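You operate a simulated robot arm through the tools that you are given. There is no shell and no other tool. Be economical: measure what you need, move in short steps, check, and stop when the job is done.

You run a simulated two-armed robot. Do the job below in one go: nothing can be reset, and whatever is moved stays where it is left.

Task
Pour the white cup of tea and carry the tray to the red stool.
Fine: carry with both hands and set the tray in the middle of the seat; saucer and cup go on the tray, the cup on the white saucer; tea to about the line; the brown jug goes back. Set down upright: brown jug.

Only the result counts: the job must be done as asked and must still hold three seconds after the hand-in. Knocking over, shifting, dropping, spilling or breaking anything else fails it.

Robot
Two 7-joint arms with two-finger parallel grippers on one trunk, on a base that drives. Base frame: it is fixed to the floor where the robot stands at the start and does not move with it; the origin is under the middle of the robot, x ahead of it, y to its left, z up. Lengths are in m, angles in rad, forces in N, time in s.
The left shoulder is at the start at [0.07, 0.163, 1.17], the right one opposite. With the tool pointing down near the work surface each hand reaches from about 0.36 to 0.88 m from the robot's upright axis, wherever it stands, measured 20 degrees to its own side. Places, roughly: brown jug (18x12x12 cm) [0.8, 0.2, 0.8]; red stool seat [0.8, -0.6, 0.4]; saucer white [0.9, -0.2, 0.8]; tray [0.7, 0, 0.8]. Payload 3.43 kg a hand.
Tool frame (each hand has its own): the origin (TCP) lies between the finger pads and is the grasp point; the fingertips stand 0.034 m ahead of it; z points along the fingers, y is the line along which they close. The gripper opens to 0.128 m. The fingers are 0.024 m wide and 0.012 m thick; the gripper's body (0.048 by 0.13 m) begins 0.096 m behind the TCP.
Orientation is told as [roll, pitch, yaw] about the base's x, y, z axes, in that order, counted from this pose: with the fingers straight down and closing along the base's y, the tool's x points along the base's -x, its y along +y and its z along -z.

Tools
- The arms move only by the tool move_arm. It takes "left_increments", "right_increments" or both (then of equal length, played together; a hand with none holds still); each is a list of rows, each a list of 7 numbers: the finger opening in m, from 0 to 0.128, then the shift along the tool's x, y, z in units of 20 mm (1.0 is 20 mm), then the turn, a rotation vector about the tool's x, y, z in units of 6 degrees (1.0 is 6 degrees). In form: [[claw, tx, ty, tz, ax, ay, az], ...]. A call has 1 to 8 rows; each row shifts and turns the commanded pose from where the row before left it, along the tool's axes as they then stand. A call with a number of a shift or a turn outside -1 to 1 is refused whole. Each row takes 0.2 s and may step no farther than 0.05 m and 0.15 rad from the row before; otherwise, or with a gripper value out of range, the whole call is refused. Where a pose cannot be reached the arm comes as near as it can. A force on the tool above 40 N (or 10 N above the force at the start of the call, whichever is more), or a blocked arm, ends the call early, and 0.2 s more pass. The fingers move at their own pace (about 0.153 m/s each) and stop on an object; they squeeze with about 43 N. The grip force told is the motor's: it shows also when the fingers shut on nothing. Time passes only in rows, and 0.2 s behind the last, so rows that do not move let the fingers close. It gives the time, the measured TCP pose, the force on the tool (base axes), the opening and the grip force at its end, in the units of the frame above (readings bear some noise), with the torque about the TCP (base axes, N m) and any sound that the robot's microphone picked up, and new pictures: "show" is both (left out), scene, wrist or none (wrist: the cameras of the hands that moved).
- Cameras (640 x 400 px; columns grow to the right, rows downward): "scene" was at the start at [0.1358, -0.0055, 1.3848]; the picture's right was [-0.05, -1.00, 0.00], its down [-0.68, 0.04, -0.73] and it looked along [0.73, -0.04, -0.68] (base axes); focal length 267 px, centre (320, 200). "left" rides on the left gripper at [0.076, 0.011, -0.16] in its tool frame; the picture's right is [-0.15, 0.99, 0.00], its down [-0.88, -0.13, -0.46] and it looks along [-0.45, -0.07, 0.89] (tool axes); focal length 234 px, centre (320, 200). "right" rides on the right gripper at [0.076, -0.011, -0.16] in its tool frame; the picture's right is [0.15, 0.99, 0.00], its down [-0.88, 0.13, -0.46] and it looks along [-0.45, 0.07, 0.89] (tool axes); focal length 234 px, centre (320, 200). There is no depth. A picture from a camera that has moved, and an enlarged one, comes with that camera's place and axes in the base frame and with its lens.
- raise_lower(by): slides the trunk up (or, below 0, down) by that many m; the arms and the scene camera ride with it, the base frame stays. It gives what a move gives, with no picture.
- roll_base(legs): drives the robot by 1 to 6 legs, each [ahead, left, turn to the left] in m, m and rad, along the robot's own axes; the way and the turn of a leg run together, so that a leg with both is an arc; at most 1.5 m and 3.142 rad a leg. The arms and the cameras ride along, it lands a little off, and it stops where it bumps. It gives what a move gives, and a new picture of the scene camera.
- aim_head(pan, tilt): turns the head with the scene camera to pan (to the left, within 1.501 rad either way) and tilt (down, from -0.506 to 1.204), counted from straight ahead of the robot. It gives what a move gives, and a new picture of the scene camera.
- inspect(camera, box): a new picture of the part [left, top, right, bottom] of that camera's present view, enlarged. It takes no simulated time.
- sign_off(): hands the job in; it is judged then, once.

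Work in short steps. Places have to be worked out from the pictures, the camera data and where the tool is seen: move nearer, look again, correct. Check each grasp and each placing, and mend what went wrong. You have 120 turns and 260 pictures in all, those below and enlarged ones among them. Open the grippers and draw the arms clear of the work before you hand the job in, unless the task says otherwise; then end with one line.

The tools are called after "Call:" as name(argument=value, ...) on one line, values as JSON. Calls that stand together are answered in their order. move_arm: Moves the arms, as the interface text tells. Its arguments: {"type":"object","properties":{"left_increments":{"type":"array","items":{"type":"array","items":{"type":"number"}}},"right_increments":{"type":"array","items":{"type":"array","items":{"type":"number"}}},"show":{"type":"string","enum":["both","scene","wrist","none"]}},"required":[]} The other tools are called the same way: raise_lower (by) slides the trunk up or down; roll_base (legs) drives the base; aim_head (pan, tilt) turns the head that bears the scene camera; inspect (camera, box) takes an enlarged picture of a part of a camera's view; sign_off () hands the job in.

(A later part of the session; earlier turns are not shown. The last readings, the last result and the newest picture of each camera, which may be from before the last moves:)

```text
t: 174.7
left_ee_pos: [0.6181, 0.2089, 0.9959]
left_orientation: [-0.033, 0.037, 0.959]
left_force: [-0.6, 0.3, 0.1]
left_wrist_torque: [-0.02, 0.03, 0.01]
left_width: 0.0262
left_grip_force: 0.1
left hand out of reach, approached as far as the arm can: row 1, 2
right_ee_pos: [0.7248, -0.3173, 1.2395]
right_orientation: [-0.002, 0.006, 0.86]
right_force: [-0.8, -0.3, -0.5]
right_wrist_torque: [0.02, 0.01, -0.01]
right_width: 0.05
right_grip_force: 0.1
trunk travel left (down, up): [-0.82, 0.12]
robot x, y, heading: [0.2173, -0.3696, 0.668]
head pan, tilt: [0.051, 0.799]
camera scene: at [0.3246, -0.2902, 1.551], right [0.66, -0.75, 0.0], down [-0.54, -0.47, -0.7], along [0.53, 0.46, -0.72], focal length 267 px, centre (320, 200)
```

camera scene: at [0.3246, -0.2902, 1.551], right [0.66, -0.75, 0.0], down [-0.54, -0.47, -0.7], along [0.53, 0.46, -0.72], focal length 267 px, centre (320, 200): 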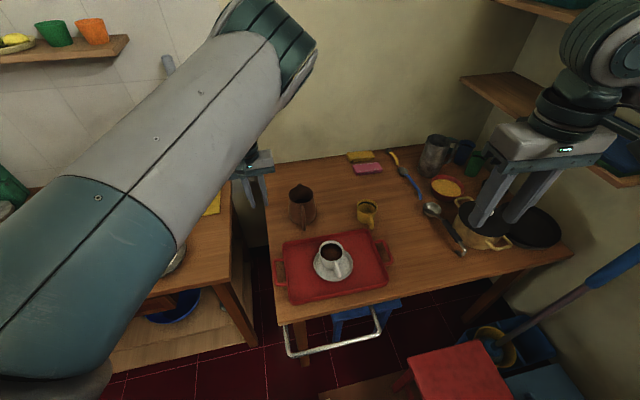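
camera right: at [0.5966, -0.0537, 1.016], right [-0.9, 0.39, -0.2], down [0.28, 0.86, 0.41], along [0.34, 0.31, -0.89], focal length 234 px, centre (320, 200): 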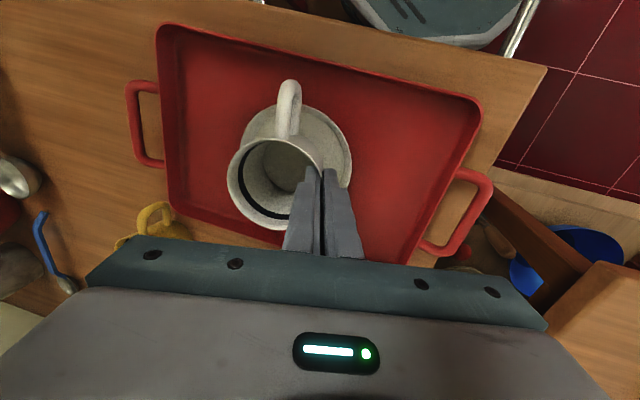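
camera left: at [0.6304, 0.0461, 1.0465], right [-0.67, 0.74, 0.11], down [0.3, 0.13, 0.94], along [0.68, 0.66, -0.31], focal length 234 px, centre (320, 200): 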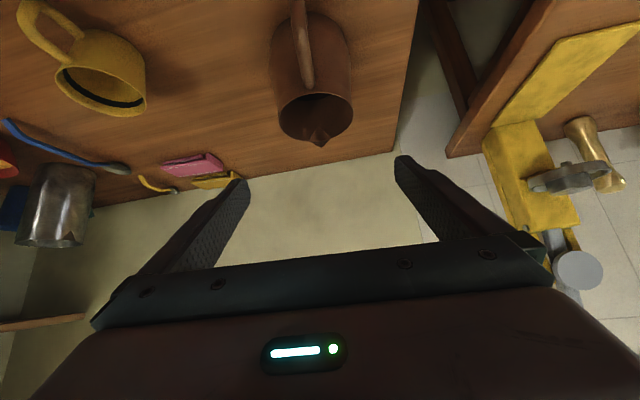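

Hand yaw is right. I drive the base to ≈(0.235,-0.53) heading 0.80 so the left hand sits over the left handle and the right handle is in easy reach.

Call:
roll_base(legs=[[-0.085, -0.134, 0], [0, 0, 0.134]])

Call:
inspect(camera="left", box=[0, 0, 640, 400])

```text
t: 176.7
left_ee_pos: [0.5519, 0.0988, 0.9965]
left_orientation: [-0.033, 0.035, 1.092]
left_force: [-1.1, 0.7, 0.8]
left_wrist_torque: [-0.01, 0.03, -0.03]
left_width: 0.026
left_grip_force: 0.0
right_ee_pos: [0.7307, -0.4087, 1.2389]
right_orientation: [-0.002, 0.004, 0.993]
right_force: [0.2, 0.4, 0.5]
right_wrist_torque: [0.0, 0.01, 0.0]
right_width: 0.0501
right_grip_force: 0.1
trunk travel left (down, up): [-0.82, 0.12]
robot x, y, heading: [0.236, -0.5287, 0.8]
head pan, tilt: [0.051, 0.799]
camera scene: at [0.3299, -0.4364, 1.5509], right [0.75, -0.66, 0.0], down [-0.47, -0.54, -0.7], along [0.46, 0.52, -0.72], focal length 267 px, centre (320, 200)
```

scene: 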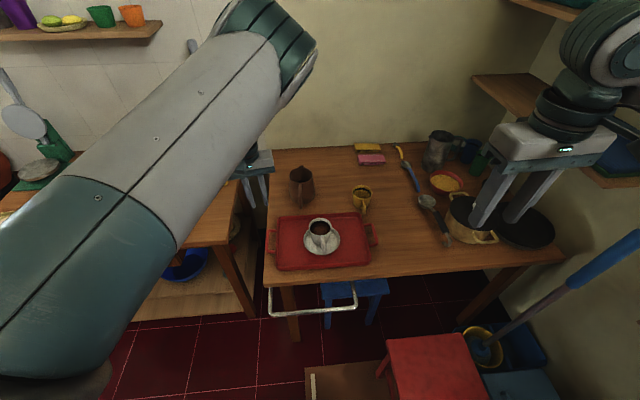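

```text
1.00 times, centred on (320, 200) of left (not enlarged: the box is as wide or as high as the picture)
camera zoom: at [0.5063, 0.0441, 1.1576], right [-0.81, 0.58, -0.04], down [0.52, 0.74, 0.43], along [0.28, 0.33, -0.9], focal length 234 px, centre (320, 200)
```

zoom: 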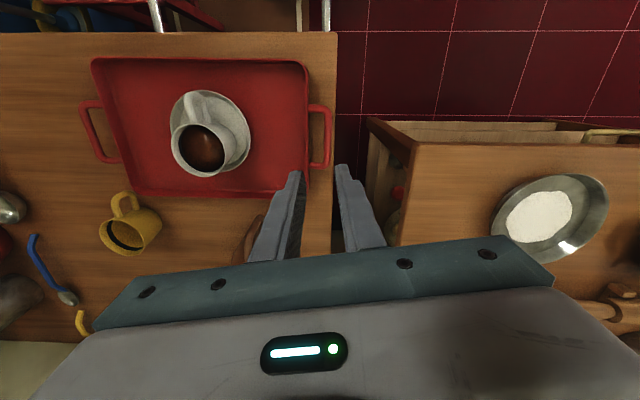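

Left hand is over the left handle (bar ≈(0.550,0.100)). Trim its tilt and yaw, then lower the trunk 0.14 and check.

Call:
move_arm(left_increments=[[0.026, 0, 0, 0, -0.32, -0.33, 0.65], [0.026, 0, 0, 0, 0, 0, 0.65], [0.026, 0, 0, 0, 0, 0, 0]], show="none")

Call:
raise_lower(by=-0.14)

Call:
inspect(camera="left", box=[180, 40, 460, 270])

```text
t: 177.5
left_ee_pos: [0.5506, 0.1114, 0.9946]
left_orientation: [-0.001, 0.002, 0.958]
left_force: [0.0, 0.6, -0.9]
left_wrist_torque: [0.01, 0.0, 0.01]
left_width: 0.026
left_grip_force: 0.1
left hand out of reach, approached as far as the arm can: row 1
right_ee_pos: [0.7301, -0.4095, 1.2387]
right_orientation: [-0.002, 0.005, 0.994]
right_force: [1.1, 0.8, 0.4]
right_wrist_torque: [-0.02, 0.0, -0.04]
right_width: 0.0501
right_grip_force: 0.1
trunk travel left (down, up): [-0.82, 0.12]
robot x, y, heading: [0.2392, -0.5337, 0.795]
head pan, tilt: [0.051, 0.799]
```

```text
t: 179.2
left_ee_pos: [0.5515, 0.1098, 0.8557]
left_orientation: [-0.001, 0.003, 0.957]
left_force: [0.0, -0.4, -0.2]
left_wrist_torque: [0.0, -0.04, -0.01]
left_width: 0.0258
left_grip_force: 0.1
right_ee_pos: [0.7292, -0.4091, 1.0989]
right_orientation: [-0.002, 0.006, 0.994]
right_force: [-0.5, -0.7, -0.4]
right_wrist_torque: [0.01, 0.0, 0.01]
right_width: 0.05
right_grip_force: 0.0
trunk travel left (down, up): [-0.68, 0.26]
robot x, y, heading: [0.2399, -0.5302, 0.802]
head pan, tilt: [0.051, 0.799]
```

```text
1.74 times, centred on (320, 155) of left
camera zoom: at [0.4976, 0.0545, 1.0145], right [-0.72, 0.69, 0.0], down [0.61, 0.65, 0.45], along [0.31, 0.33, -0.89], focal length 407 px, centre (320, 278)
```

zoom: 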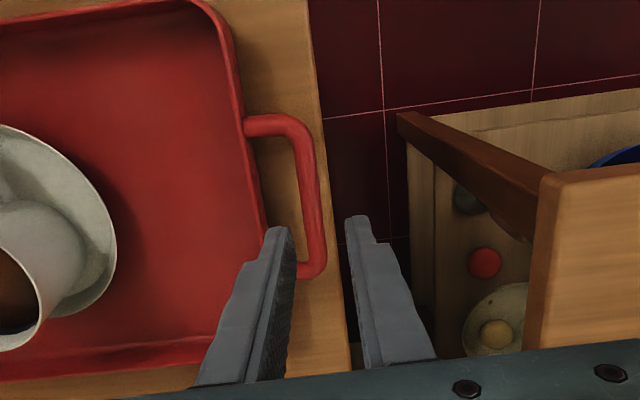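

Bar centre ≈(0.5515,0.101). The hand is 5 mm outside; correct by small arm move and lower the final 6 cm with the trunk, stopping 2 cm short to check.

Call:
move_arm(left_increments=[[0.026, 0.3, -0.27, 0, 0, 0, 0.3], [0.026, 0, 0, 0, 0, 0, 0]], show="none")

Call:
raise_lower(by=-0.035)

Call:
inspect(camera="left", box=[200, 60, 440, 250])

```text
t: 179.8
left_ee_pos: [0.5493, 0.109, 0.8541]
left_orientation: [-0.005, 0.004, 0.925]
left_force: [-0.3, -0.6, 0.4]
left_wrist_torque: [0.0, 0.02, 0.03]
left_width: 0.0259
left_grip_force: 0.1
left hand out of reach, approached as far as the arm can: row 1
right_ee_pos: [0.729, -0.4083, 1.0985]
right_orientation: [-0.001, 0.004, 0.996]
right_force: [-0.3, -0.1, -0.2]
right_wrist_torque: [0.01, 0.02, -0.01]
right_width: 0.0501
right_grip_force: 0.0
trunk travel left (down, up): [-0.68, 0.26]
robot x, y, heading: [0.2413, -0.5336, 0.802]
head pan, tilt: [0.051, 0.799]
```

```text
t: 180.6
left_ee_pos: [0.5494, 0.1089, 0.8192]
left_orientation: [-0.003, 0.0, 0.924]
left_force: [0.0, -0.3, 0.3]
left_wrist_torque: [0.03, -0.02, 0.02]
left_width: 0.0258
left_grip_force: 0.1
right_ee_pos: [0.7295, -0.409, 1.0635]
right_orientation: [-0.001, 0.003, 0.996]
right_force: [0.0, 0.4, -0.1]
right_wrist_torque: [0.0, 0.0, 0.01]
right_width: 0.0501
right_grip_force: 0.1
trunk travel left (down, up): [-0.645, 0.295]
robot x, y, heading: [0.2419, -0.5329, 0.8]
head pan, tilt: [0.051, 0.799]
```

```text
2.11 times, centred on (320, 155) of left
camera zoom: at [0.4952, 0.0558, 0.9789], right [-0.7, 0.71, 0.0], down [0.63, 0.63, 0.45], along [0.33, 0.32, -0.89], focal length 493 px, centre (320, 295)
```

zoom: 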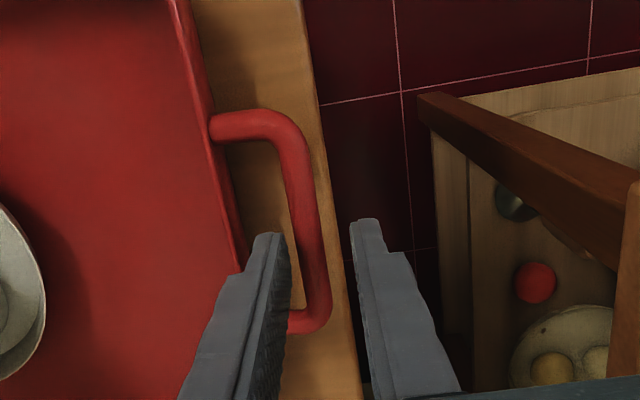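

The bar is centred between the fingertips. Lower 2.3 cm and close the left hand.

Call:
raise_lower(by=-0.023)

Call:
move_arm(left_increments=[[0.015, 0, 0, 0, 0, 0, 0], [0.0, 0, 0, 0, 0, 0, 0], [0.0, 0, 0, 0, 0, 0, 0]], right_increments=[[0.026, 0, -0.7, 0, 0, 0, 0.35], [0.026, -1, -0.7, 0, 0, 0, 0.35], [0.026, -1, -0.7, 0, 0, 0, 0]], show="wrist")

```text
t: 181.2
left_ee_pos: [0.5497, 0.1095, 0.7957]
left_orientation: [-0.003, 0.003, 0.926]
left_force: [0.3, -0.5, 0.5]
left_wrist_torque: [0.0, -0.02, 0.01]
left_width: 0.0261
left_grip_force: 0.1
right_ee_pos: [0.729, -0.409, 1.0418]
right_orientation: [-0.001, 0.004, 0.995]
right_force: [0.0, 0.5, -0.6]
right_wrist_torque: [0.02, -0.04, -0.01]
right_width: 0.0499
right_grip_force: 0.0
trunk travel left (down, up): [-0.622, 0.318]
robot x, y, heading: [0.2384, -0.5337, 0.801]
head pan, tilt: [0.051, 0.799]
```

```text
t: 182.0
left_ee_pos: [0.5512, 0.1093, 0.7955]
left_orientation: [-0.002, 0.003, 0.927]
left_force: [2.9, 1.6, 0.0]
left_wrist_torque: [-0.17, 0.17, 0.65]
left_width: 0.0115
left_grip_force: 42.9
right_ee_pos: [0.7897, -0.4009, 1.0404]
right_orientation: [0.0, 0.007, 0.921]
right_force: [0.3, 0.2, 0.1]
right_wrist_torque: [-0.02, 0.05, 0.0]
right_width: 0.0257
right_grip_force: 0.0
trunk travel left (down, up): [-0.622, 0.318]
robot x, y, heading: [0.2351, -0.5334, 0.803]
head pan, tilt: [0.051, 0.799]
camera right: at [0.7514, -0.468, 1.2], right [-0.88, 0.48, 0.0], down [0.43, 0.78, 0.45], along [0.22, 0.4, -0.89], focal length 234 px, centre (320, 200)
camera left: at [0.4958, 0.0561, 0.9556], right [-0.7, 0.71, 0.0], down [0.63, 0.63, 0.45], along [0.32, 0.32, -0.89], focal length 234 px, centre (320, 200)
```

right: 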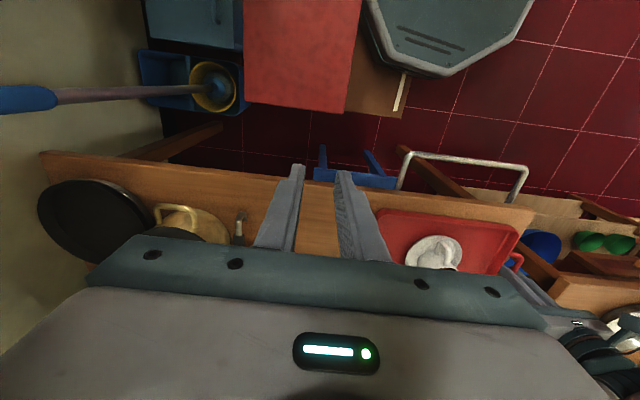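
left: 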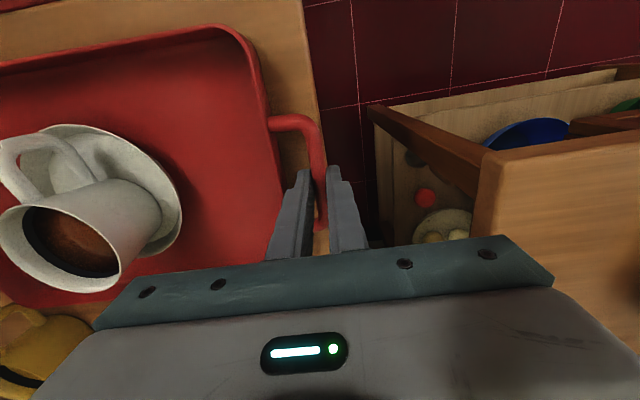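

Left hand holds its bar (11.5 mm). Now bring the right hand over the right handle bar at ≈(0.858,-0.128).

Call:
move_arm(right_increments=[[0.026, -1, 0.43, 0, 0, 0, 0], [0.026, -1, 0.43, 0, 0, 0, 0], [0.026, -1, 0.43, 0, 0, 0, 0], [0.026, -1, 0.43, 0, 0, 0, 0], [0.026, -1, 0.43, 0, 0, 0, 0], [0.026, -1, 0.43, 0, 0, 0, 0], [0.026, -1, 0.43, 0, 0, 0, 0], [0.026, -1, 0.43, 0, 0, 0, 0]], show="none")

Call:
move_arm(right_increments=[[0.026, -1, 0.43, 1, 0, 0, 0], [0.026, -1, 0.43, 1, 0, 0, 0], [0.026, -1, 0.43, 1, 0, 0, 0], [0.026, -1, 0.43, 1, 0, 0, 0], [0.026, -0.9, 0.4, 1, 0, 0, 0], [0.026, 0, 0, 1, 0, 0, 0], [0.026, 0, 0, 1, 0, 0, 0], [0.026, 0, 0, 1, 0, 0, 0]], show="wrist")

```text
t: 183.8
left_ee_pos: [0.5492, 0.1096, 0.7963]
left_orientation: [-0.003, 0.004, 0.926]
left_force: [0.0, 2.4, 0.9]
left_wrist_torque: [-0.44, 0.25, 0.48]
left_width: 0.0114
left_grip_force: 42.8
right_ee_pos: [0.8291, -0.2314, 1.0395]
right_orientation: [-0.004, 0.004, 0.923]
right_force: [-0.5, -0.4, 0.0]
right_wrist_torque: [-0.01, 0.0, -0.02]
right_width: 0.0256
right_grip_force: 0.1
trunk travel left (down, up): [-0.622, 0.318]
robot x, y, heading: [0.2391, -0.5347, 0.801]
head pan, tilt: [0.051, 0.799]
```

```text
t: 185.6
left_ee_pos: [0.5507, 0.11, 0.7953]
left_orientation: [-0.002, 0.004, 0.926]
left_force: [2.3, 0.5, 0.2]
left_wrist_torque: [-0.08, 0.07, 0.34]
left_width: 0.0113
left_grip_force: 43.2
right_ee_pos: [0.8538, -0.1297, 0.8772]
right_orientation: [-0.003, 0.007, 0.921]
right_force: [-0.5, -0.1, -0.8]
right_wrist_torque: [0.03, 0.0, -0.02]
right_width: 0.0261
right_grip_force: 0.1
trunk travel left (down, up): [-0.622, 0.318]
robot x, y, heading: [0.2381, -0.5321, 0.803]
head pan, tilt: [0.051, 0.799]
camera right: at [0.8178, -0.1967, 1.0383], right [-0.88, 0.48, 0.0], down [0.43, 0.78, 0.45], along [0.22, 0.39, -0.89], focal length 234 px, centre (320, 200)
```

right: 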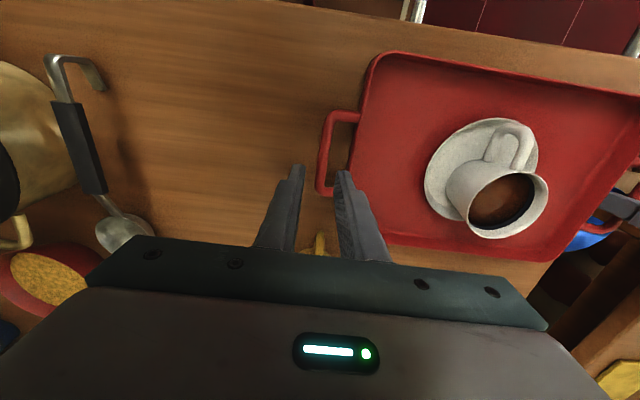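

The right bar is ~6 mm toward the tray from the hand's centre line. Correct, lower 8 cm, and close.

Call:
move_arm(right_increments=[[0.026, 0, 0.28, 0.5, 0, 0, 0], [0.026, 0, 0, 1, 0, 0, 0], [0.026, 0, 0, 1, 0, 0, 0], [0.026, 0, 0, 1, 0, 0, 0], [0.026, 0, 0, 0.55, 0, 0, 0], [0.015, 0, 0, 0, 0, 0, 0], [0.0, 0, 0, 0, 0, 0, 0], [0.0, 0, 0, 0, 0, 0, 0]], show="wrist")

```text
t: 187.4
left_ee_pos: [0.5494, 0.1099, 0.7952]
left_orientation: [-0.002, 0.004, 0.925]
left_force: [-2.7, 3.1, -0.9]
left_wrist_torque: [0.17, -0.07, 0.33]
left_width: 0.0112
left_grip_force: 43.0
right_ee_pos: [0.8509, -0.126, 0.7979]
right_orientation: [-0.003, 0.004, 0.919]
right_force: [4.9, -1.7, 1.4]
right_wrist_torque: [-0.01, -0.09, -0.85]
right_width: 0.0114
right_grip_force: 43.3
trunk travel left (down, up): [-0.622, 0.318]
robot x, y, heading: [0.2397, -0.5299, 0.8]
head pan, tilt: [0.051, 0.799]
camera right: at [0.8137, -0.1934, 0.9572], right [-0.88, 0.48, 0.0], down [0.43, 0.78, 0.45], along [0.22, 0.39, -0.89], focal length 234 px, centre (320, 200)
```

right: 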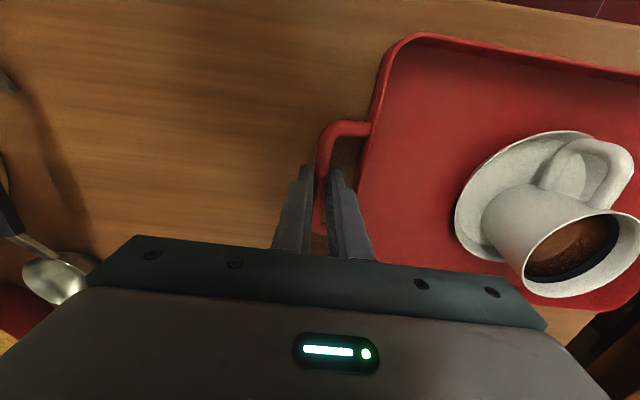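

Both handles are gripped. Lift the tray 0.16 m with the trunk, and aim the head at the stool to measure it.

Call:
raise_lower(by=0.16)

Call:
aim_head(pan=-0.9, tilt=0.95)

Call:
inspect(camera="left", box=[0, 0, 640, 400])

```text
t: 189.3
left_ee_pos: [0.5496, 0.1104, 0.956]
left_orientation: [-0.003, 0.004, 0.925]
left_force: [-10.1, 5.8, -4.4]
left_wrist_torque: [0.04, 0.25, 0.34]
left_width: 0.0112
left_grip_force: 43.0
right_ee_pos: [0.8506, -0.1252, 0.9562]
right_orientation: [-0.003, 0.006, 0.92]
right_force: [10.6, -5.8, -4.3]
right_wrist_torque: [0.02, -0.24, -0.86]
right_width: 0.0114
right_grip_force: 42.6
trunk travel left (down, up): [-0.782, 0.158]
robot x, y, heading: [0.2397, -0.5337, 0.802]
head pan, tilt: [0.051, 0.799]
```

```text
t: 190.5
left_ee_pos: [0.5501, 0.1101, 0.9551]
left_orientation: [-0.001, 0.003, 0.925]
left_force: [-13.4, 8.9, -4.7]
left_wrist_torque: [0.18, 0.18, 0.32]
left_width: 0.0113
left_grip_force: 43.5
right_ee_pos: [0.8517, -0.1252, 0.956]
right_orientation: [-0.003, 0.005, 0.918]
right_force: [14.2, -7.7, -3.8]
right_wrist_torque: [-0.18, -0.16, -0.87]
right_width: 0.0115
right_grip_force: 42.8
trunk travel left (down, up): [-0.782, 0.158]
robot x, y, heading: [0.2361, -0.5325, 0.802]
head pan, tilt: [-0.901, 0.949]
camera scene: at [0.349, -0.503, 1.5013], right [-0.1, -1.0, 0.0], down [-0.81, 0.08, -0.58], along [0.58, -0.06, -0.81], focal length 267 px, centre (320, 200)
```

scene: 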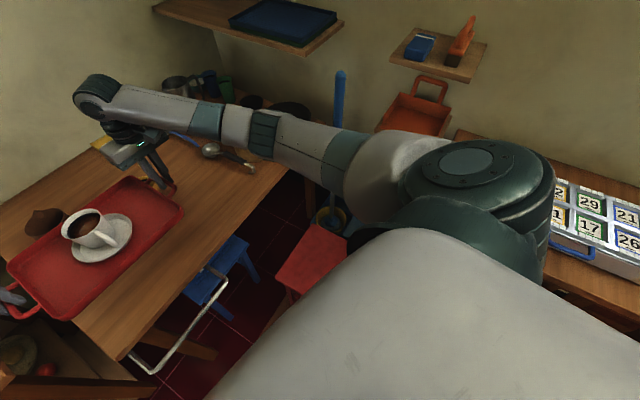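

```text
1.00 times, centred on (320, 200) of left (not enlarged: the box is as wide or as high as the picture)
camera zoom: at [0.4959, 0.0569, 1.115], right [-0.7, 0.71, 0.0], down [0.63, 0.63, 0.45], along [0.32, 0.32, -0.89], focal length 234 px, centre (320, 200)
```

zoom: 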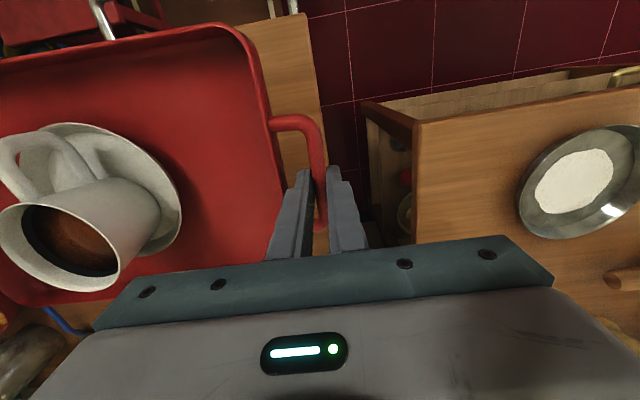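

Tray is up, level (≈4 N per hand, mild compression), nothing spilled. Stool centre measures ≈(0.78,-0.575). I drive back-right and turn -0.35 rad so the tray centre comes over the seat while staying clear of the table rail.

Call:
roll_base(legs=[[-0.159, -0.106, 0], [-0.159, -0.106, 0], [0, 0, -0.175], [0, 0, -0.174]])

Call:
inspect(camera="left", box=[0, 0, 640, 400])

Call:
inspect(camera="right", box=[0, 0, 640, 400])

```text
t: 194.6
left_ee_pos: [0.6827, -0.4108, 0.9552]
left_orientation: [-0.002, 0.005, 0.574]
left_force: [-12.2, 17.8, -2.7]
left_wrist_torque: [0.25, 0.24, 0.39]
left_width: 0.0111
left_grip_force: 42.9
right_ee_pos: [0.8853, -0.7366, 0.9563]
right_orientation: [-0.002, 0.006, 0.57]
right_force: [12.9, -18.1, -3.3]
right_wrist_torque: [-0.2, -0.26, -0.81]
right_width: 0.0115
right_grip_force: 42.9
trunk travel left (down, up): [-0.782, 0.158]
robot x, y, heading: [0.1688, -0.9086, 0.453]
head pan, tilt: [-0.901, 0.949]
camera scene: at [0.2836, -0.9181, 1.5013], right [-0.44, -0.9, 0.0], down [-0.73, 0.35, -0.58], along [0.52, -0.25, -0.81], focal length 267 px, centre (320, 200)
```

scene: 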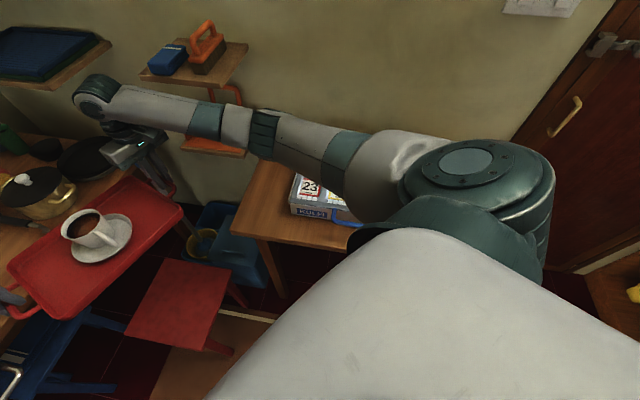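

```text
1.00 times, centred on (320, 200) of left (not enlarged: the box is as wide or as high as the picture)
camera zoom: at [0.6134, -0.4434, 1.1151], right [-0.42, 0.91, 0.0], down [0.81, 0.37, 0.45], along [0.41, 0.19, -0.89], focal length 234 px, centre (320, 200)
```

zoom: 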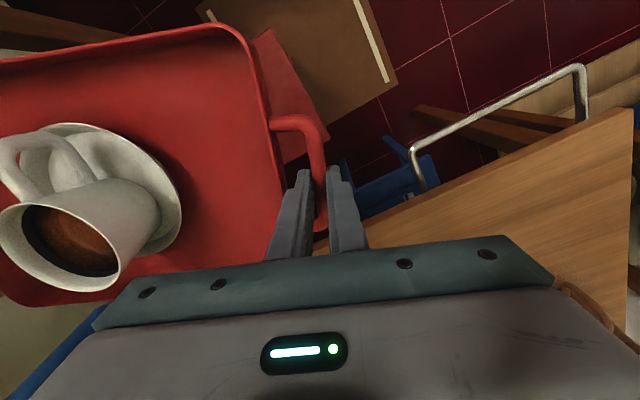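

```text
1.00 times, centred on (320, 200) of right (not enlarged: the box is as wide or as high as the picture)
camera zoom: at [0.8267, -0.7872, 1.1165], right [-0.66, 0.75, 0.0], down [0.67, 0.59, 0.45], along [0.34, 0.29, -0.89], focal length 234 px, centre (320, 200)
```

zoom: 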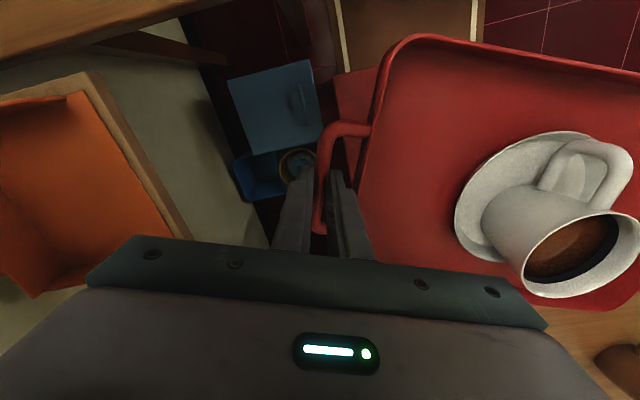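

Nothing spilled. But lowering here would bring my right forearm onto the right-hand table's corner (≈(0.76,-0.87)), so I choose an intermediate heading (≈-0.02) with the robot at ≈(0.088,-0.59). First relieve the squeeze a little, then drive.

Call:
move_arm(right_increments=[[0.0, 0, -0.1, 0, 0, 0, 0], [0.0, 0, -0.05, 0, 0, 0, 0]], show="none")

Call:
roll_base(legs=[[0.033, 0.161, 0], [0.033, 0.161, 0], [0, 0, -0.235], [0, 0, -0.236]])

Call:
aim_head(pan=-0.45, tilt=1.0)

```text
t: 195.2
left_ee_pos: [0.6826, -0.4119, 0.9542]
left_orientation: [-0.004, 0.005, 0.573]
left_force: [4.6, -10.1, -4.7]
left_wrist_torque: [0.05, -0.35, 0.41]
left_width: 0.0114
left_grip_force: 42.5
right_ee_pos: [0.8853, -0.7373, 0.956]
right_orientation: [-0.001, 0.006, 0.571]
right_force: [-4.3, 9.7, -3.7]
right_wrist_torque: [0.02, 0.28, -0.93]
right_width: 0.0114
right_grip_force: 42.8
trunk travel left (down, up): [-0.782, 0.158]
robot x, y, heading: [0.1673, -0.904, 0.45]
head pan, tilt: [-0.901, 0.949]
```

```text
t: 199.3
left_ee_pos: [0.7707, -0.3823, 0.9553]
left_orientation: [-0.004, 0.007, 0.103]
left_force: [1.1, -30.0, -4.2]
left_wrist_torque: [-0.45, -0.02, 0.41]
left_width: 0.0114
left_grip_force: 43.3
right_ee_pos: [0.8026, -0.7628, 0.9558]
right_orientation: [0.001, 0.004, 0.101]
right_force: [-1.0, 29.5, -3.9]
right_wrist_torque: [0.49, 0.0, -0.96]
right_width: 0.0114
right_grip_force: 43.4
trunk travel left (down, up): [-0.782, 0.158]
robot x, y, heading: [0.0869, -0.5884, -0.022]
head pan, tilt: [-0.901, 0.949]
camera scene: at [0.1866, -0.6491, 1.5013], right [-0.8, -0.6, 0.0], down [-0.49, 0.65, -0.58], along [0.35, -0.46, -0.81], focal length 267 px, centre (320, 200)
```

scene: 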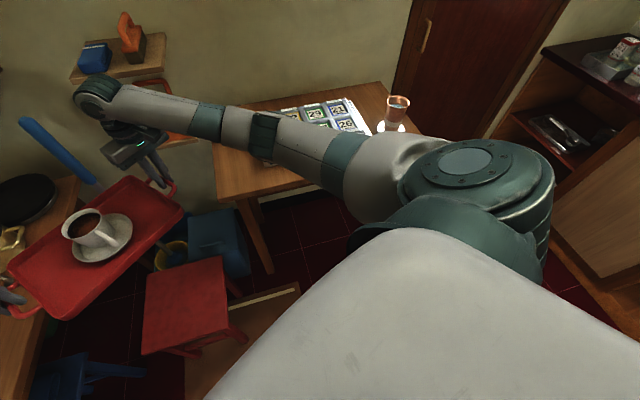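

```text
t: 200.2
left_ee_pos: [0.7716, -0.3819, 0.9553]
left_orientation: [-0.003, 0.006, 0.103]
left_force: [-2.2, -2.5, -3.5]
left_wrist_torque: [-0.04, -0.04, 0.38]
left_width: 0.0112
left_grip_force: 43.1
right_ee_pos: [0.8034, -0.7617, 0.9571]
right_orientation: [-0.002, 0.005, 0.101]
right_force: [1.7, 1.3, -4.7]
right_wrist_torque: [0.06, 0.0, -0.92]
right_width: 0.0114
right_grip_force: 42.9
trunk travel left (down, up): [-0.782, 0.158]
robot x, y, heading: [0.0887, -0.5858, -0.026]
head pan, tilt: [-0.45, 1.0]
camera scene: at [0.2045, -0.6224, 1.4977], right [-0.46, -0.89, 0.0], down [-0.75, 0.38, -0.54], along [0.48, -0.25, -0.84], focal length 267 px, centre (320, 200)
```

scene: 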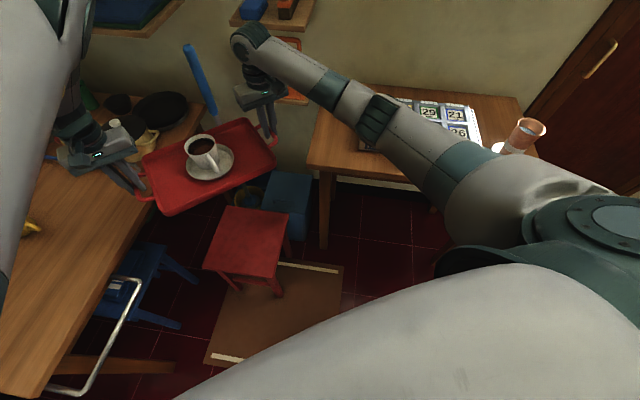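

Forces are relaxed and the tray is over the stool (tray ≈(0.783,-0.572), seat ≈(0.78,-0.57)). Lower 0.19 m first and check clearances to both tables.

Call:
raise_lower(by=-0.19)

Call:
inspect(camera="scene", box=[0, 0, 480, 320])

Call:
inspect(camera="left", box=[0, 0, 640, 400])

Call:
inspect(camera="right", box=[0, 0, 640, 400])

```text
t: 202.3
left_ee_pos: [0.7707, -0.3816, 0.7652]
left_orientation: [-0.003, 0.005, 0.105]
left_force: [-1.3, -2.4, -3.2]
left_wrist_torque: [-0.03, 0.02, 0.36]
left_width: 0.0113
left_grip_force: 42.4
right_ee_pos: [0.8023, -0.7636, 0.7668]
right_orientation: [-0.002, 0.006, 0.1]
right_force: [0.4, 3.2, -3.6]
right_wrist_torque: [0.05, -0.02, -0.95]
right_width: 0.0114
right_grip_force: 43.4
trunk travel left (down, up): [-0.592, 0.348]
robot x, y, heading: [0.0852, -0.5881, -0.028]
head pan, tilt: [-0.45, 1.0]
```

```text
1.25 times, centred on (240, 160) of scene
camera zoom: at [0.204, -0.6226, 1.3078], right [-0.46, -0.89, 0.0], down [-0.75, 0.38, -0.54], along [0.48, -0.25, -0.84], focal length 333 px, centre (420, 250)
```

zoom: 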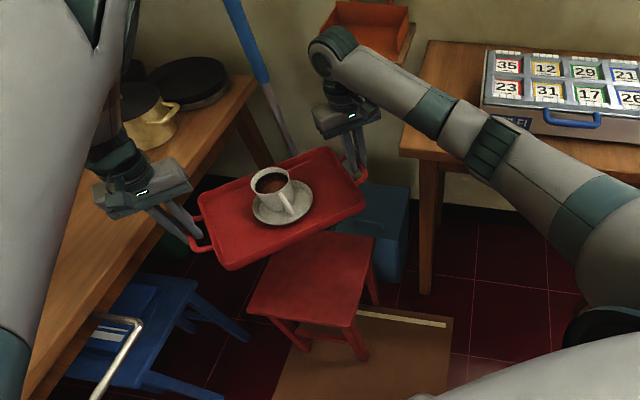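

```text
1.00 times, centred on (320, 200) of left (not enlarged: the box is as wide or as high as the picture)
camera zoom: at [0.695, -0.3782, 0.9248], right [0.04, 1.0, 0.0], down [0.89, -0.04, 0.45], along [0.45, -0.02, -0.89], focal length 234 px, centre (320, 200)
```

zoom: 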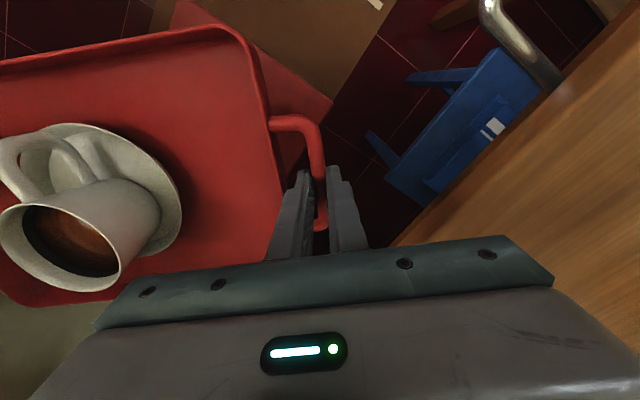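

```text
1.00 times, centred on (320, 200) of right (not enlarged: the box is as wide or as high as the picture)
camera zoom: at [0.7291, -0.7826, 0.9268], right [-0.24, 0.97, 0.0], down [0.87, 0.22, 0.45], along [0.44, 0.11, -0.89], focal length 234 px, centre (320, 200)
```

zoom: 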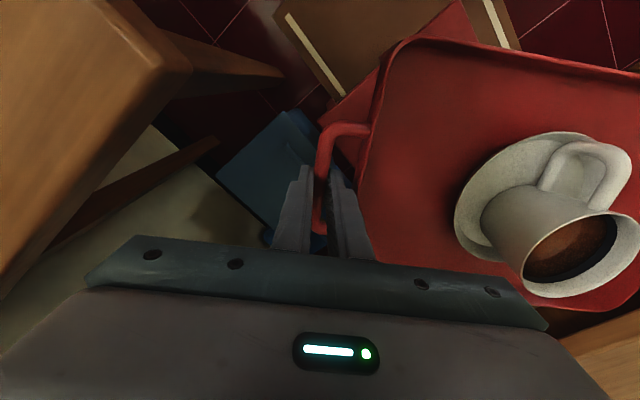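

Clearances work out to ≈2.5 cm left and ≈3 cm right. Lower another 0.2 m and check forces and picture.

Call:
raise_lower(by=-0.2)

Call:
inspect(camera="scene", box=[0, 0, 480, 320])

Call:
inspect(camera="left", box=[0, 0, 640, 400])

Call:
inspect(camera="right", box=[0, 0, 640, 400])

```text
t: 204.5
left_ee_pos: [0.7674, -0.375, 0.5658]
left_orientation: [-0.011, 0.001, 0.104]
left_force: [-4.3, 26.0, -3.8]
left_wrist_torque: [0.27, 1.27, 0.05]
left_width: 0.0113
left_grip_force: 43.3
right_ee_pos: [0.798, -0.7548, 0.5655]
right_orientation: [-0.016, 0.005, 0.106]
right_force: [5.1, -25.5, -3.9]
right_wrist_torque: [-0.34, -1.34, -1.02]
right_width: 0.0115
right_grip_force: 43.3
trunk travel left (down, up): [-0.392, 0.548]
robot x, y, heading: [0.0912, -0.5854, -0.014]
head pan, tilt: [-0.45, 1.0]
```

```text
1.25 times, centred on (240, 160) of scene
camera zoom: at [0.1976, -0.6137, 1.1075], right [-0.45, -0.89, 0.0], down [-0.75, 0.38, -0.55], along [0.49, -0.25, -0.84], focal length 333 px, centre (420, 250)
```

zoom: 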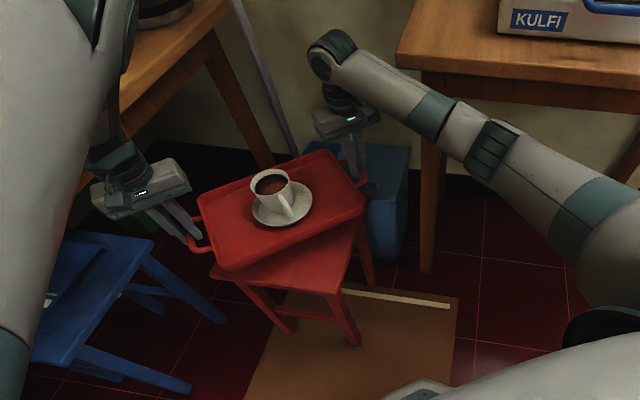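

```text
1.00 times, centred on (320, 200) of left (not enlarged: the box is as wide or as high as the picture)
camera zoom: at [0.69, -0.37, 0.7257], right [0.04, 1.0, -0.01], down [0.89, -0.03, 0.46], along [0.46, -0.03, -0.89], focal length 234 px, centre (320, 200)
```

zoom: 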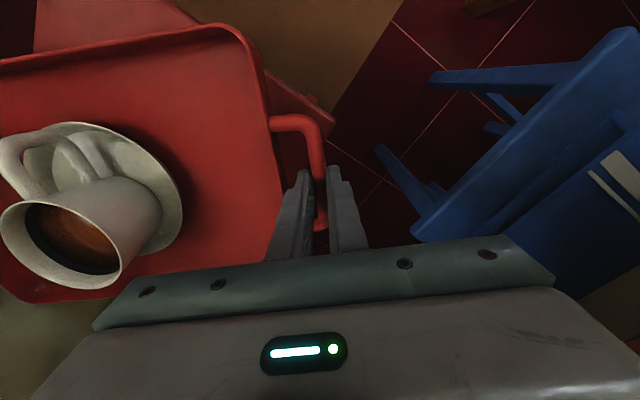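

```text
1.00 times, centred on (320, 200) of right (not enlarged: the box is as wide or as high as the picture)
camera zoom: at [0.7237, -0.7731, 0.7266], right [-0.25, 0.97, -0.01], down [0.86, 0.23, 0.45], along [0.44, 0.1, -0.89], focal length 234 px, centre (320, 200)
```

zoom: 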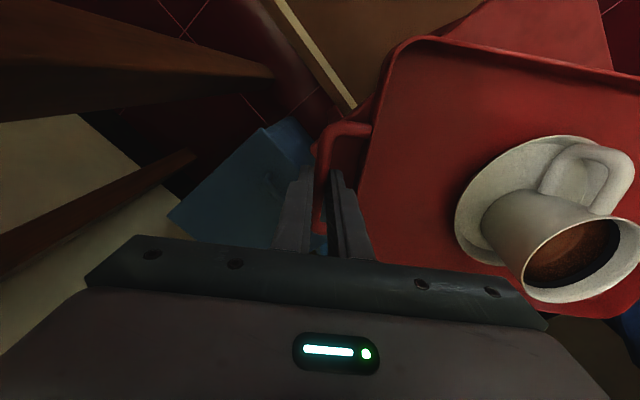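

Readings show a lateral sway/squeeze at stop; let me wait a moment to see whether it's transient or contact.

Call:
move_arm(left_increments=[[0, 0, 0, 0, 0, 0, 0], [0, 0, 0, 0, 0, 0, 0], [0, 0, 0, 0, 0, 0, 0]], right_increments=[[0, 0, 0, 0, 0, 0, 0], [0, 0, 0, 0, 0, 0, 0], [0, 0, 0, 0, 0, 0, 0]], show="scene")

```text
t: 205.3
left_ee_pos: [0.7673, -0.3755, 0.567]
left_orientation: [-0.01, -0.002, 0.104]
left_force: [-5.5, 33.1, -3.4]
left_wrist_torque: [0.46, 0.76, -0.08]
left_width: 0.0116
left_grip_force: 43.0
right_ee_pos: [0.7966, -0.7562, 0.5663]
right_orientation: [-0.02, 0.008, 0.106]
right_force: [5.3, -32.2, -4.0]
right_wrist_torque: [-0.47, -0.72, -1.05]
right_width: 0.0118
right_grip_force: 43.1
trunk travel left (down, up): [-0.392, 0.548]
robot x, y, heading: [0.0876, -0.5884, -0.021]
head pan, tilt: [-0.45, 1.0]
camera scene: at [0.1979, -0.6143, 1.1082], right [-0.45, -0.89, 0.0], down [-0.75, 0.38, -0.55], along [0.49, -0.25, -0.84], focal length 267 px, centre (320, 200)
```

scene: 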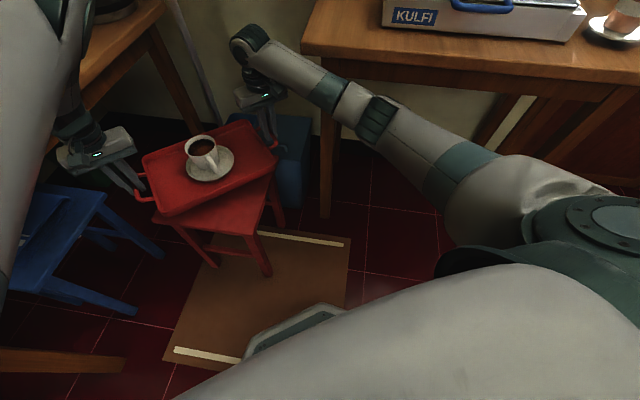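

The load persists, so something touches. I zoom in on the right wrist/table corner and the left hand before moving.

Call:
inspect(camera="scene", box=[210, 0, 410, 140])

Call:
inspect(camera="scene", box=[0, 0, 200, 220])

Call:
raise_lower(by=0.05)

```text
2.86 times, centred on (310, 70) of scene
camera zoom: at [0.1979, -0.6143, 1.1082], right [-0.45, -0.89, 0.0], down [-0.75, 0.38, -0.55], along [0.49, -0.25, -0.84], focal length 762 px, centre (349, 571)
```

zoom: 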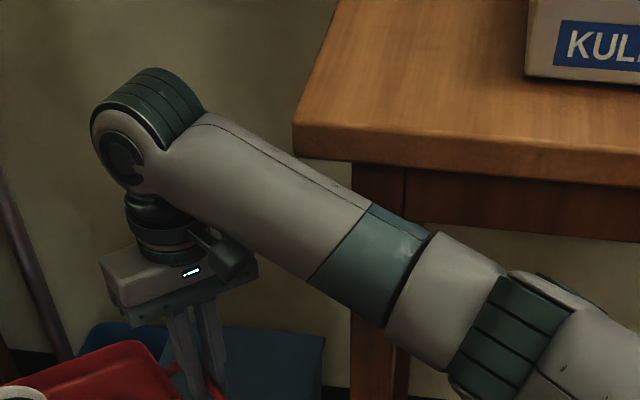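

```text
1.82 times, centred on (100, 110) of scene
camera zoom: at [0.1979, -0.6143, 1.1082], right [-0.45, -0.89, 0.0], down [-0.75, 0.38, -0.55], along [0.49, -0.25, -0.84], focal length 485 px, centre (720, 364)
```

zoom: 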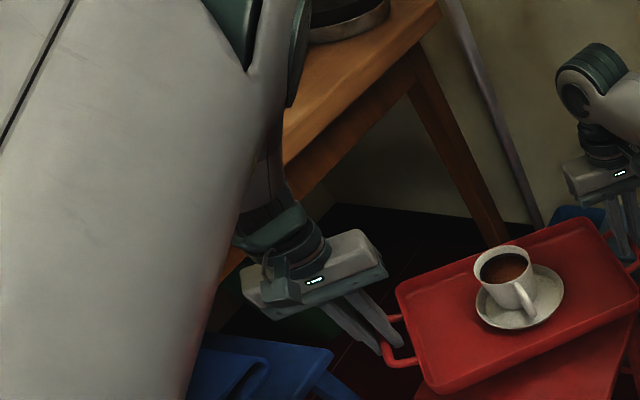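

```text
t: 206.2
left_ee_pos: [0.7757, -0.3763, 0.6104]
left_orientation: [-0.006, 0.01, 0.105]
left_force: [-6.1, 31.4, -0.1]
left_wrist_torque: [0.45, 0.13, -1.08]
left_width: 0.0126
left_grip_force: 43.0
right_ee_pos: [0.7778, -0.7549, 0.5633]
right_orientation: [-0.007, 0.094, 0.114]
right_force: [7.5, -32.0, -7.8]
right_wrist_torque: [-0.57, 0.07, -1.14]
right_width: 0.0137
right_grip_force: 42.8
trunk travel left (down, up): [-0.442, 0.498]
robot x, y, heading: [0.0881, -0.5882, -0.017]
head pan, tilt: [-0.45, 1.0]
```

The right forearm is caught under the table edge – raising tilts the tray. I lower back at once to level it, then shift the base 2 cm away from that table to free the forearm.

Call:
raise_lower(by=-0.05)

Call:
roll_base(legs=[[-0.016, 0.016, 0]])

Call:
inspect(camera="scene", box=[100, 0, 420, 220])

```text
t: 207.1
left_ee_pos: [0.7681, -0.3747, 0.5688]
left_orientation: [-0.008, 0.0, 0.107]
left_force: [-5.5, 36.3, -2.9]
left_wrist_torque: [0.55, -0.21, 0.14]
left_width: 0.0114
left_grip_force: 43.3
right_ee_pos: [0.7976, -0.7552, 0.5684]
right_orientation: [-0.017, 0.008, 0.11]
right_force: [5.5, -35.1, -4.5]
right_wrist_torque: [-0.62, 0.17, -0.93]
right_width: 0.012
right_grip_force: 42.7
trunk travel left (down, up): [-0.392, 0.548]
robot x, y, heading: [0.0873, -0.5868, -0.021]
head pan, tilt: [-0.45, 1.0]
```

```text
t: 207.9
left_ee_pos: [0.7555, -0.3681, 0.5649]
left_orientation: [-0.003, 0.004, 0.1]
left_force: [-0.7, 6.0, -3.6]
left_wrist_torque: [0.15, -0.15, 0.59]
left_width: 0.0112
left_grip_force: 42.8
right_ee_pos: [0.7881, -0.7483, 0.5684]
right_orientation: [0.001, 0.004, 0.097]
right_force: [0.3, -4.8, -3.7]
right_wrist_torque: [-0.09, 0.11, -0.75]
right_width: 0.0114
right_grip_force: 42.8
trunk travel left (down, up): [-0.392, 0.548]
robot x, y, heading: [0.0739, -0.5725, -0.024]
head pan, tilt: [-0.45, 1.0]
camera scene: at [0.1884, -0.6066, 1.1079], right [-0.46, -0.89, 0.0], down [-0.75, 0.38, -0.54], along [0.48, -0.25, -0.84], focal length 267 px, centre (320, 200)
```

scene: 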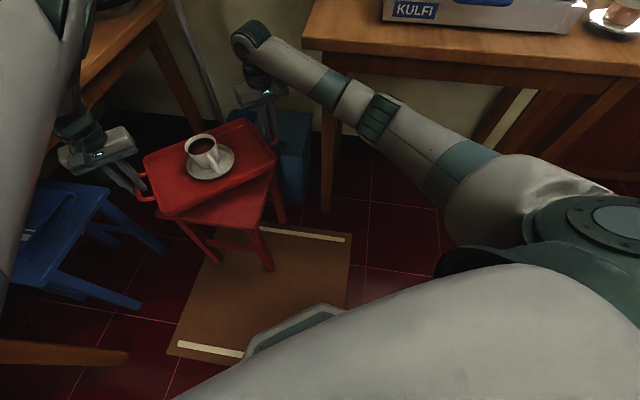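

```text
1.82 times, centred on (260, 110) of scene
camera zoom: at [0.1884, -0.6066, 1.1079], right [-0.46, -0.89, 0.0], down [-0.75, 0.38, -0.54], along [0.48, -0.25, -0.84], focal length 485 px, centre (429, 364)
```

zoom: 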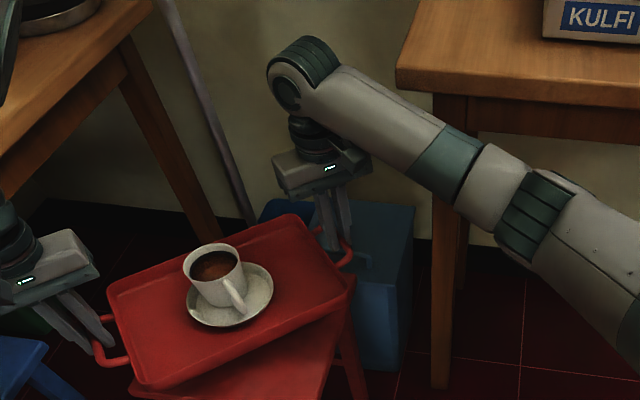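

Freed (forces ≈5 N), tea intact. Continue lowering 0.09 m.

Call:
raise_lower(by=-0.09)

Call:
inspect(camera="scene", box=[100, 0, 420, 260])

```text
t: 209.2
left_ee_pos: [0.7575, -0.3673, 0.4829]
left_orientation: [-0.004, -0.008, 0.1]
left_force: [-2.5, -1.8, 22.5]
left_wrist_torque: [0.02, 1.52, 0.65]
left_width: 0.0114
left_grip_force: 43.1
right_ee_pos: [0.7885, -0.7491, 0.4862]
right_orientation: [0.003, -0.011, 0.096]
right_force: [2.2, 2.8, 13.0]
right_wrist_torque: [-0.02, 0.93, -0.61]
right_width: 0.0114
right_grip_force: 42.8
trunk travel left (down, up): [-0.303, 0.637]
robot x, y, heading: [0.0734, -0.5721, -0.02]
head pan, tilt: [-0.45, 1.0]
stopped: the force on the tool passed its limit at 65 N (the readings are from after the stop); the commanded pose is now the measured one
```

```text
1.54 times, centred on (260, 130) of scene
camera zoom: at [0.1846, -0.6075, 1.0185], right [-0.46, -0.89, 0.0], down [-0.75, 0.38, -0.54], along [0.48, -0.25, -0.84], focal length 410 px, centre (412, 308)
```

zoom: 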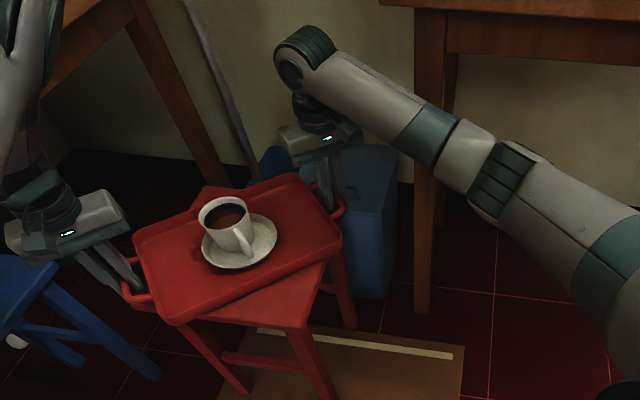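

The tray has landed on the seat (seat top ≈0.44; centre error ≈1 cm) and stands level. Open both hands a little, wait, and look.

Call:
move_arm(left_increments=[[0.016, 0, 0, 0, 0, 0, 0], [0.022, 0, 0, 0, 0, 0, 0], [0.024, 0, 0, 0, 0, 0, 0], [0.024, 0, 0, 0, 0, 0, 0]], right_increments=[[0.016, 0, 0, 0, 0, 0, 0], [0.022, 0, 0, 0, 0, 0, 0], [0.024, 0, 0, 0, 0, 0, 0], [0.024, 0, 0, 0, 0, 0, 0]], show="both")

```text
t: 210.2
left_ee_pos: [0.7572, -0.367, 0.4834]
left_orientation: [-0.001, -0.011, 0.101]
left_force: [0.2, 1.0, 38.5]
left_wrist_torque: [-0.66, 0.37, -0.35]
left_width: 0.0244
left_grip_force: 0.0
right_ee_pos: [0.788, -0.7497, 0.4836]
right_orientation: [0.003, -0.007, 0.097]
right_force: [-0.2, 0.4, 0.1]
right_wrist_torque: [0.01, 0.01, 0.01]
right_width: 0.0242
right_grip_force: 0.1
trunk travel left (down, up): [-0.303, 0.637]
robot x, y, heading: [0.0753, -0.5718, -0.022]
head pan, tilt: [-0.45, 1.0]
camera scene: at [0.1848, -0.608, 1.0188], right [-0.46, -0.89, 0.0], down [-0.75, 0.38, -0.54], along [0.48, -0.25, -0.84], focal length 267 px, centre (320, 200)
camera right: at [0.7125, -0.769, 0.6434], right [-0.24, 0.97, 0.0], down [0.86, 0.21, 0.46], along [0.45, 0.11, -0.89], focal length 234 px, centre (320, 200)
camera left: at [0.6798, -0.3629, 0.6425], right [0.05, 1.0, 0.0], down [0.88, -0.04, 0.46], along [0.46, -0.02, -0.89], focal length 234 px, centre (320, 200)
```

scene: 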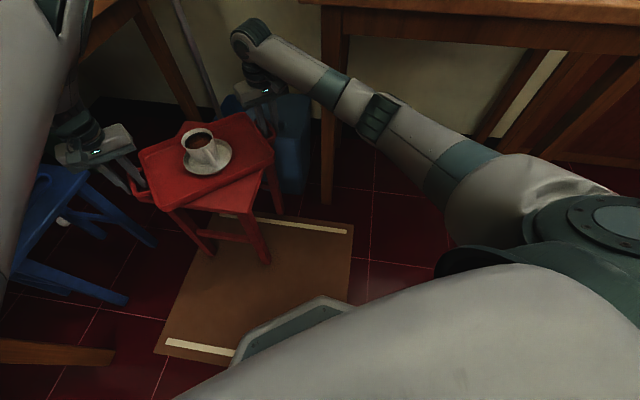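
right: 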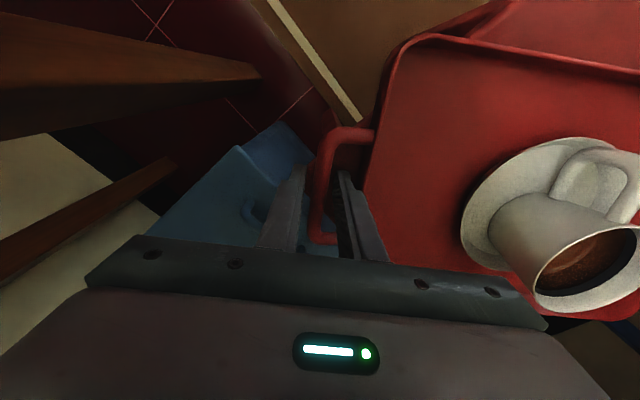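
left: 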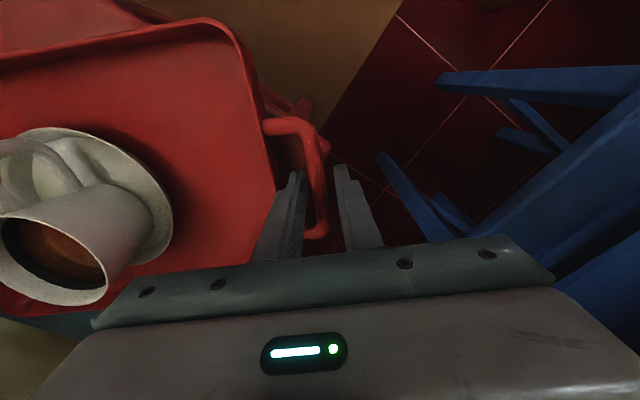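

Both hands are open; the left inner fingertip just rests on the seat. Raise straight up 6.5 cm, then back the base away.

Call:
raise_lower(by=0.065)

Call:
inspect(camera="scene", box=[60, 0, 400, 260])

Call:
inspect(camera="left", box=[0, 0, 640, 400])

```text
t: 211.2
left_ee_pos: [0.7584, -0.3686, 0.5444]
left_orientation: [-0.005, -0.001, 0.1]
left_force: [-0.1, 0.2, 0.5]
left_wrist_torque: [-0.03, 0.0, -0.02]
left_width: 0.0241
left_grip_force: 0.0
right_ee_pos: [0.789, -0.7482, 0.5464]
right_orientation: [0.001, -0.004, 0.097]
right_force: [0.2, 0.1, -0.1]
right_wrist_torque: [-0.02, 0.02, 0.01]
right_width: 0.0241
right_grip_force: 0.0
trunk travel left (down, up): [-0.368, 0.572]
robot x, y, heading: [0.0751, -0.5766, -0.025]
head pan, tilt: [-0.45, 1.0]
```

```text
1.54 times, centred on (230, 130) of scene
camera zoom: at [0.1885, -0.6072, 1.0832], right [-0.46, -0.89, 0.0], down [-0.75, 0.38, -0.54], along [0.48, -0.25, -0.84], focal length 410 px, centre (458, 308)
```

zoom: 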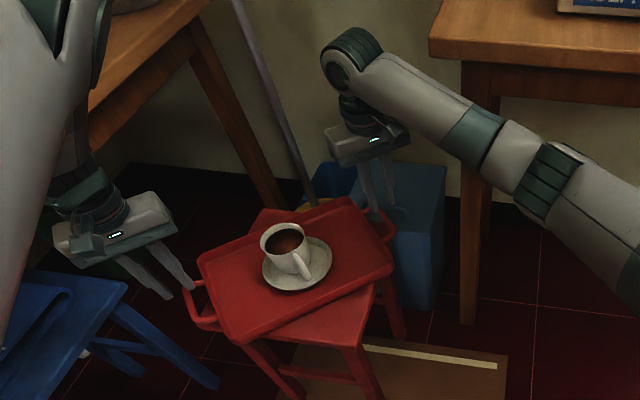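

```text
1.00 times, centred on (320, 200) of left (not enlarged: the box is as wide or as high as the picture)
camera zoom: at [0.6812, -0.3636, 0.7029], right [0.05, 1.0, 0.0], down [0.89, -0.04, 0.46], along [0.46, -0.03, -0.89], focal length 234 px, centre (320, 200)
```

zoom: 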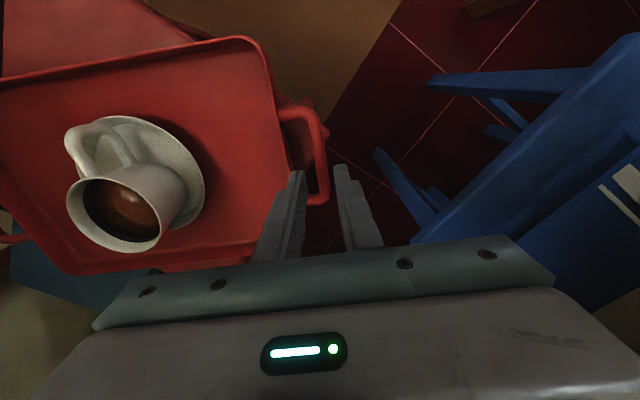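

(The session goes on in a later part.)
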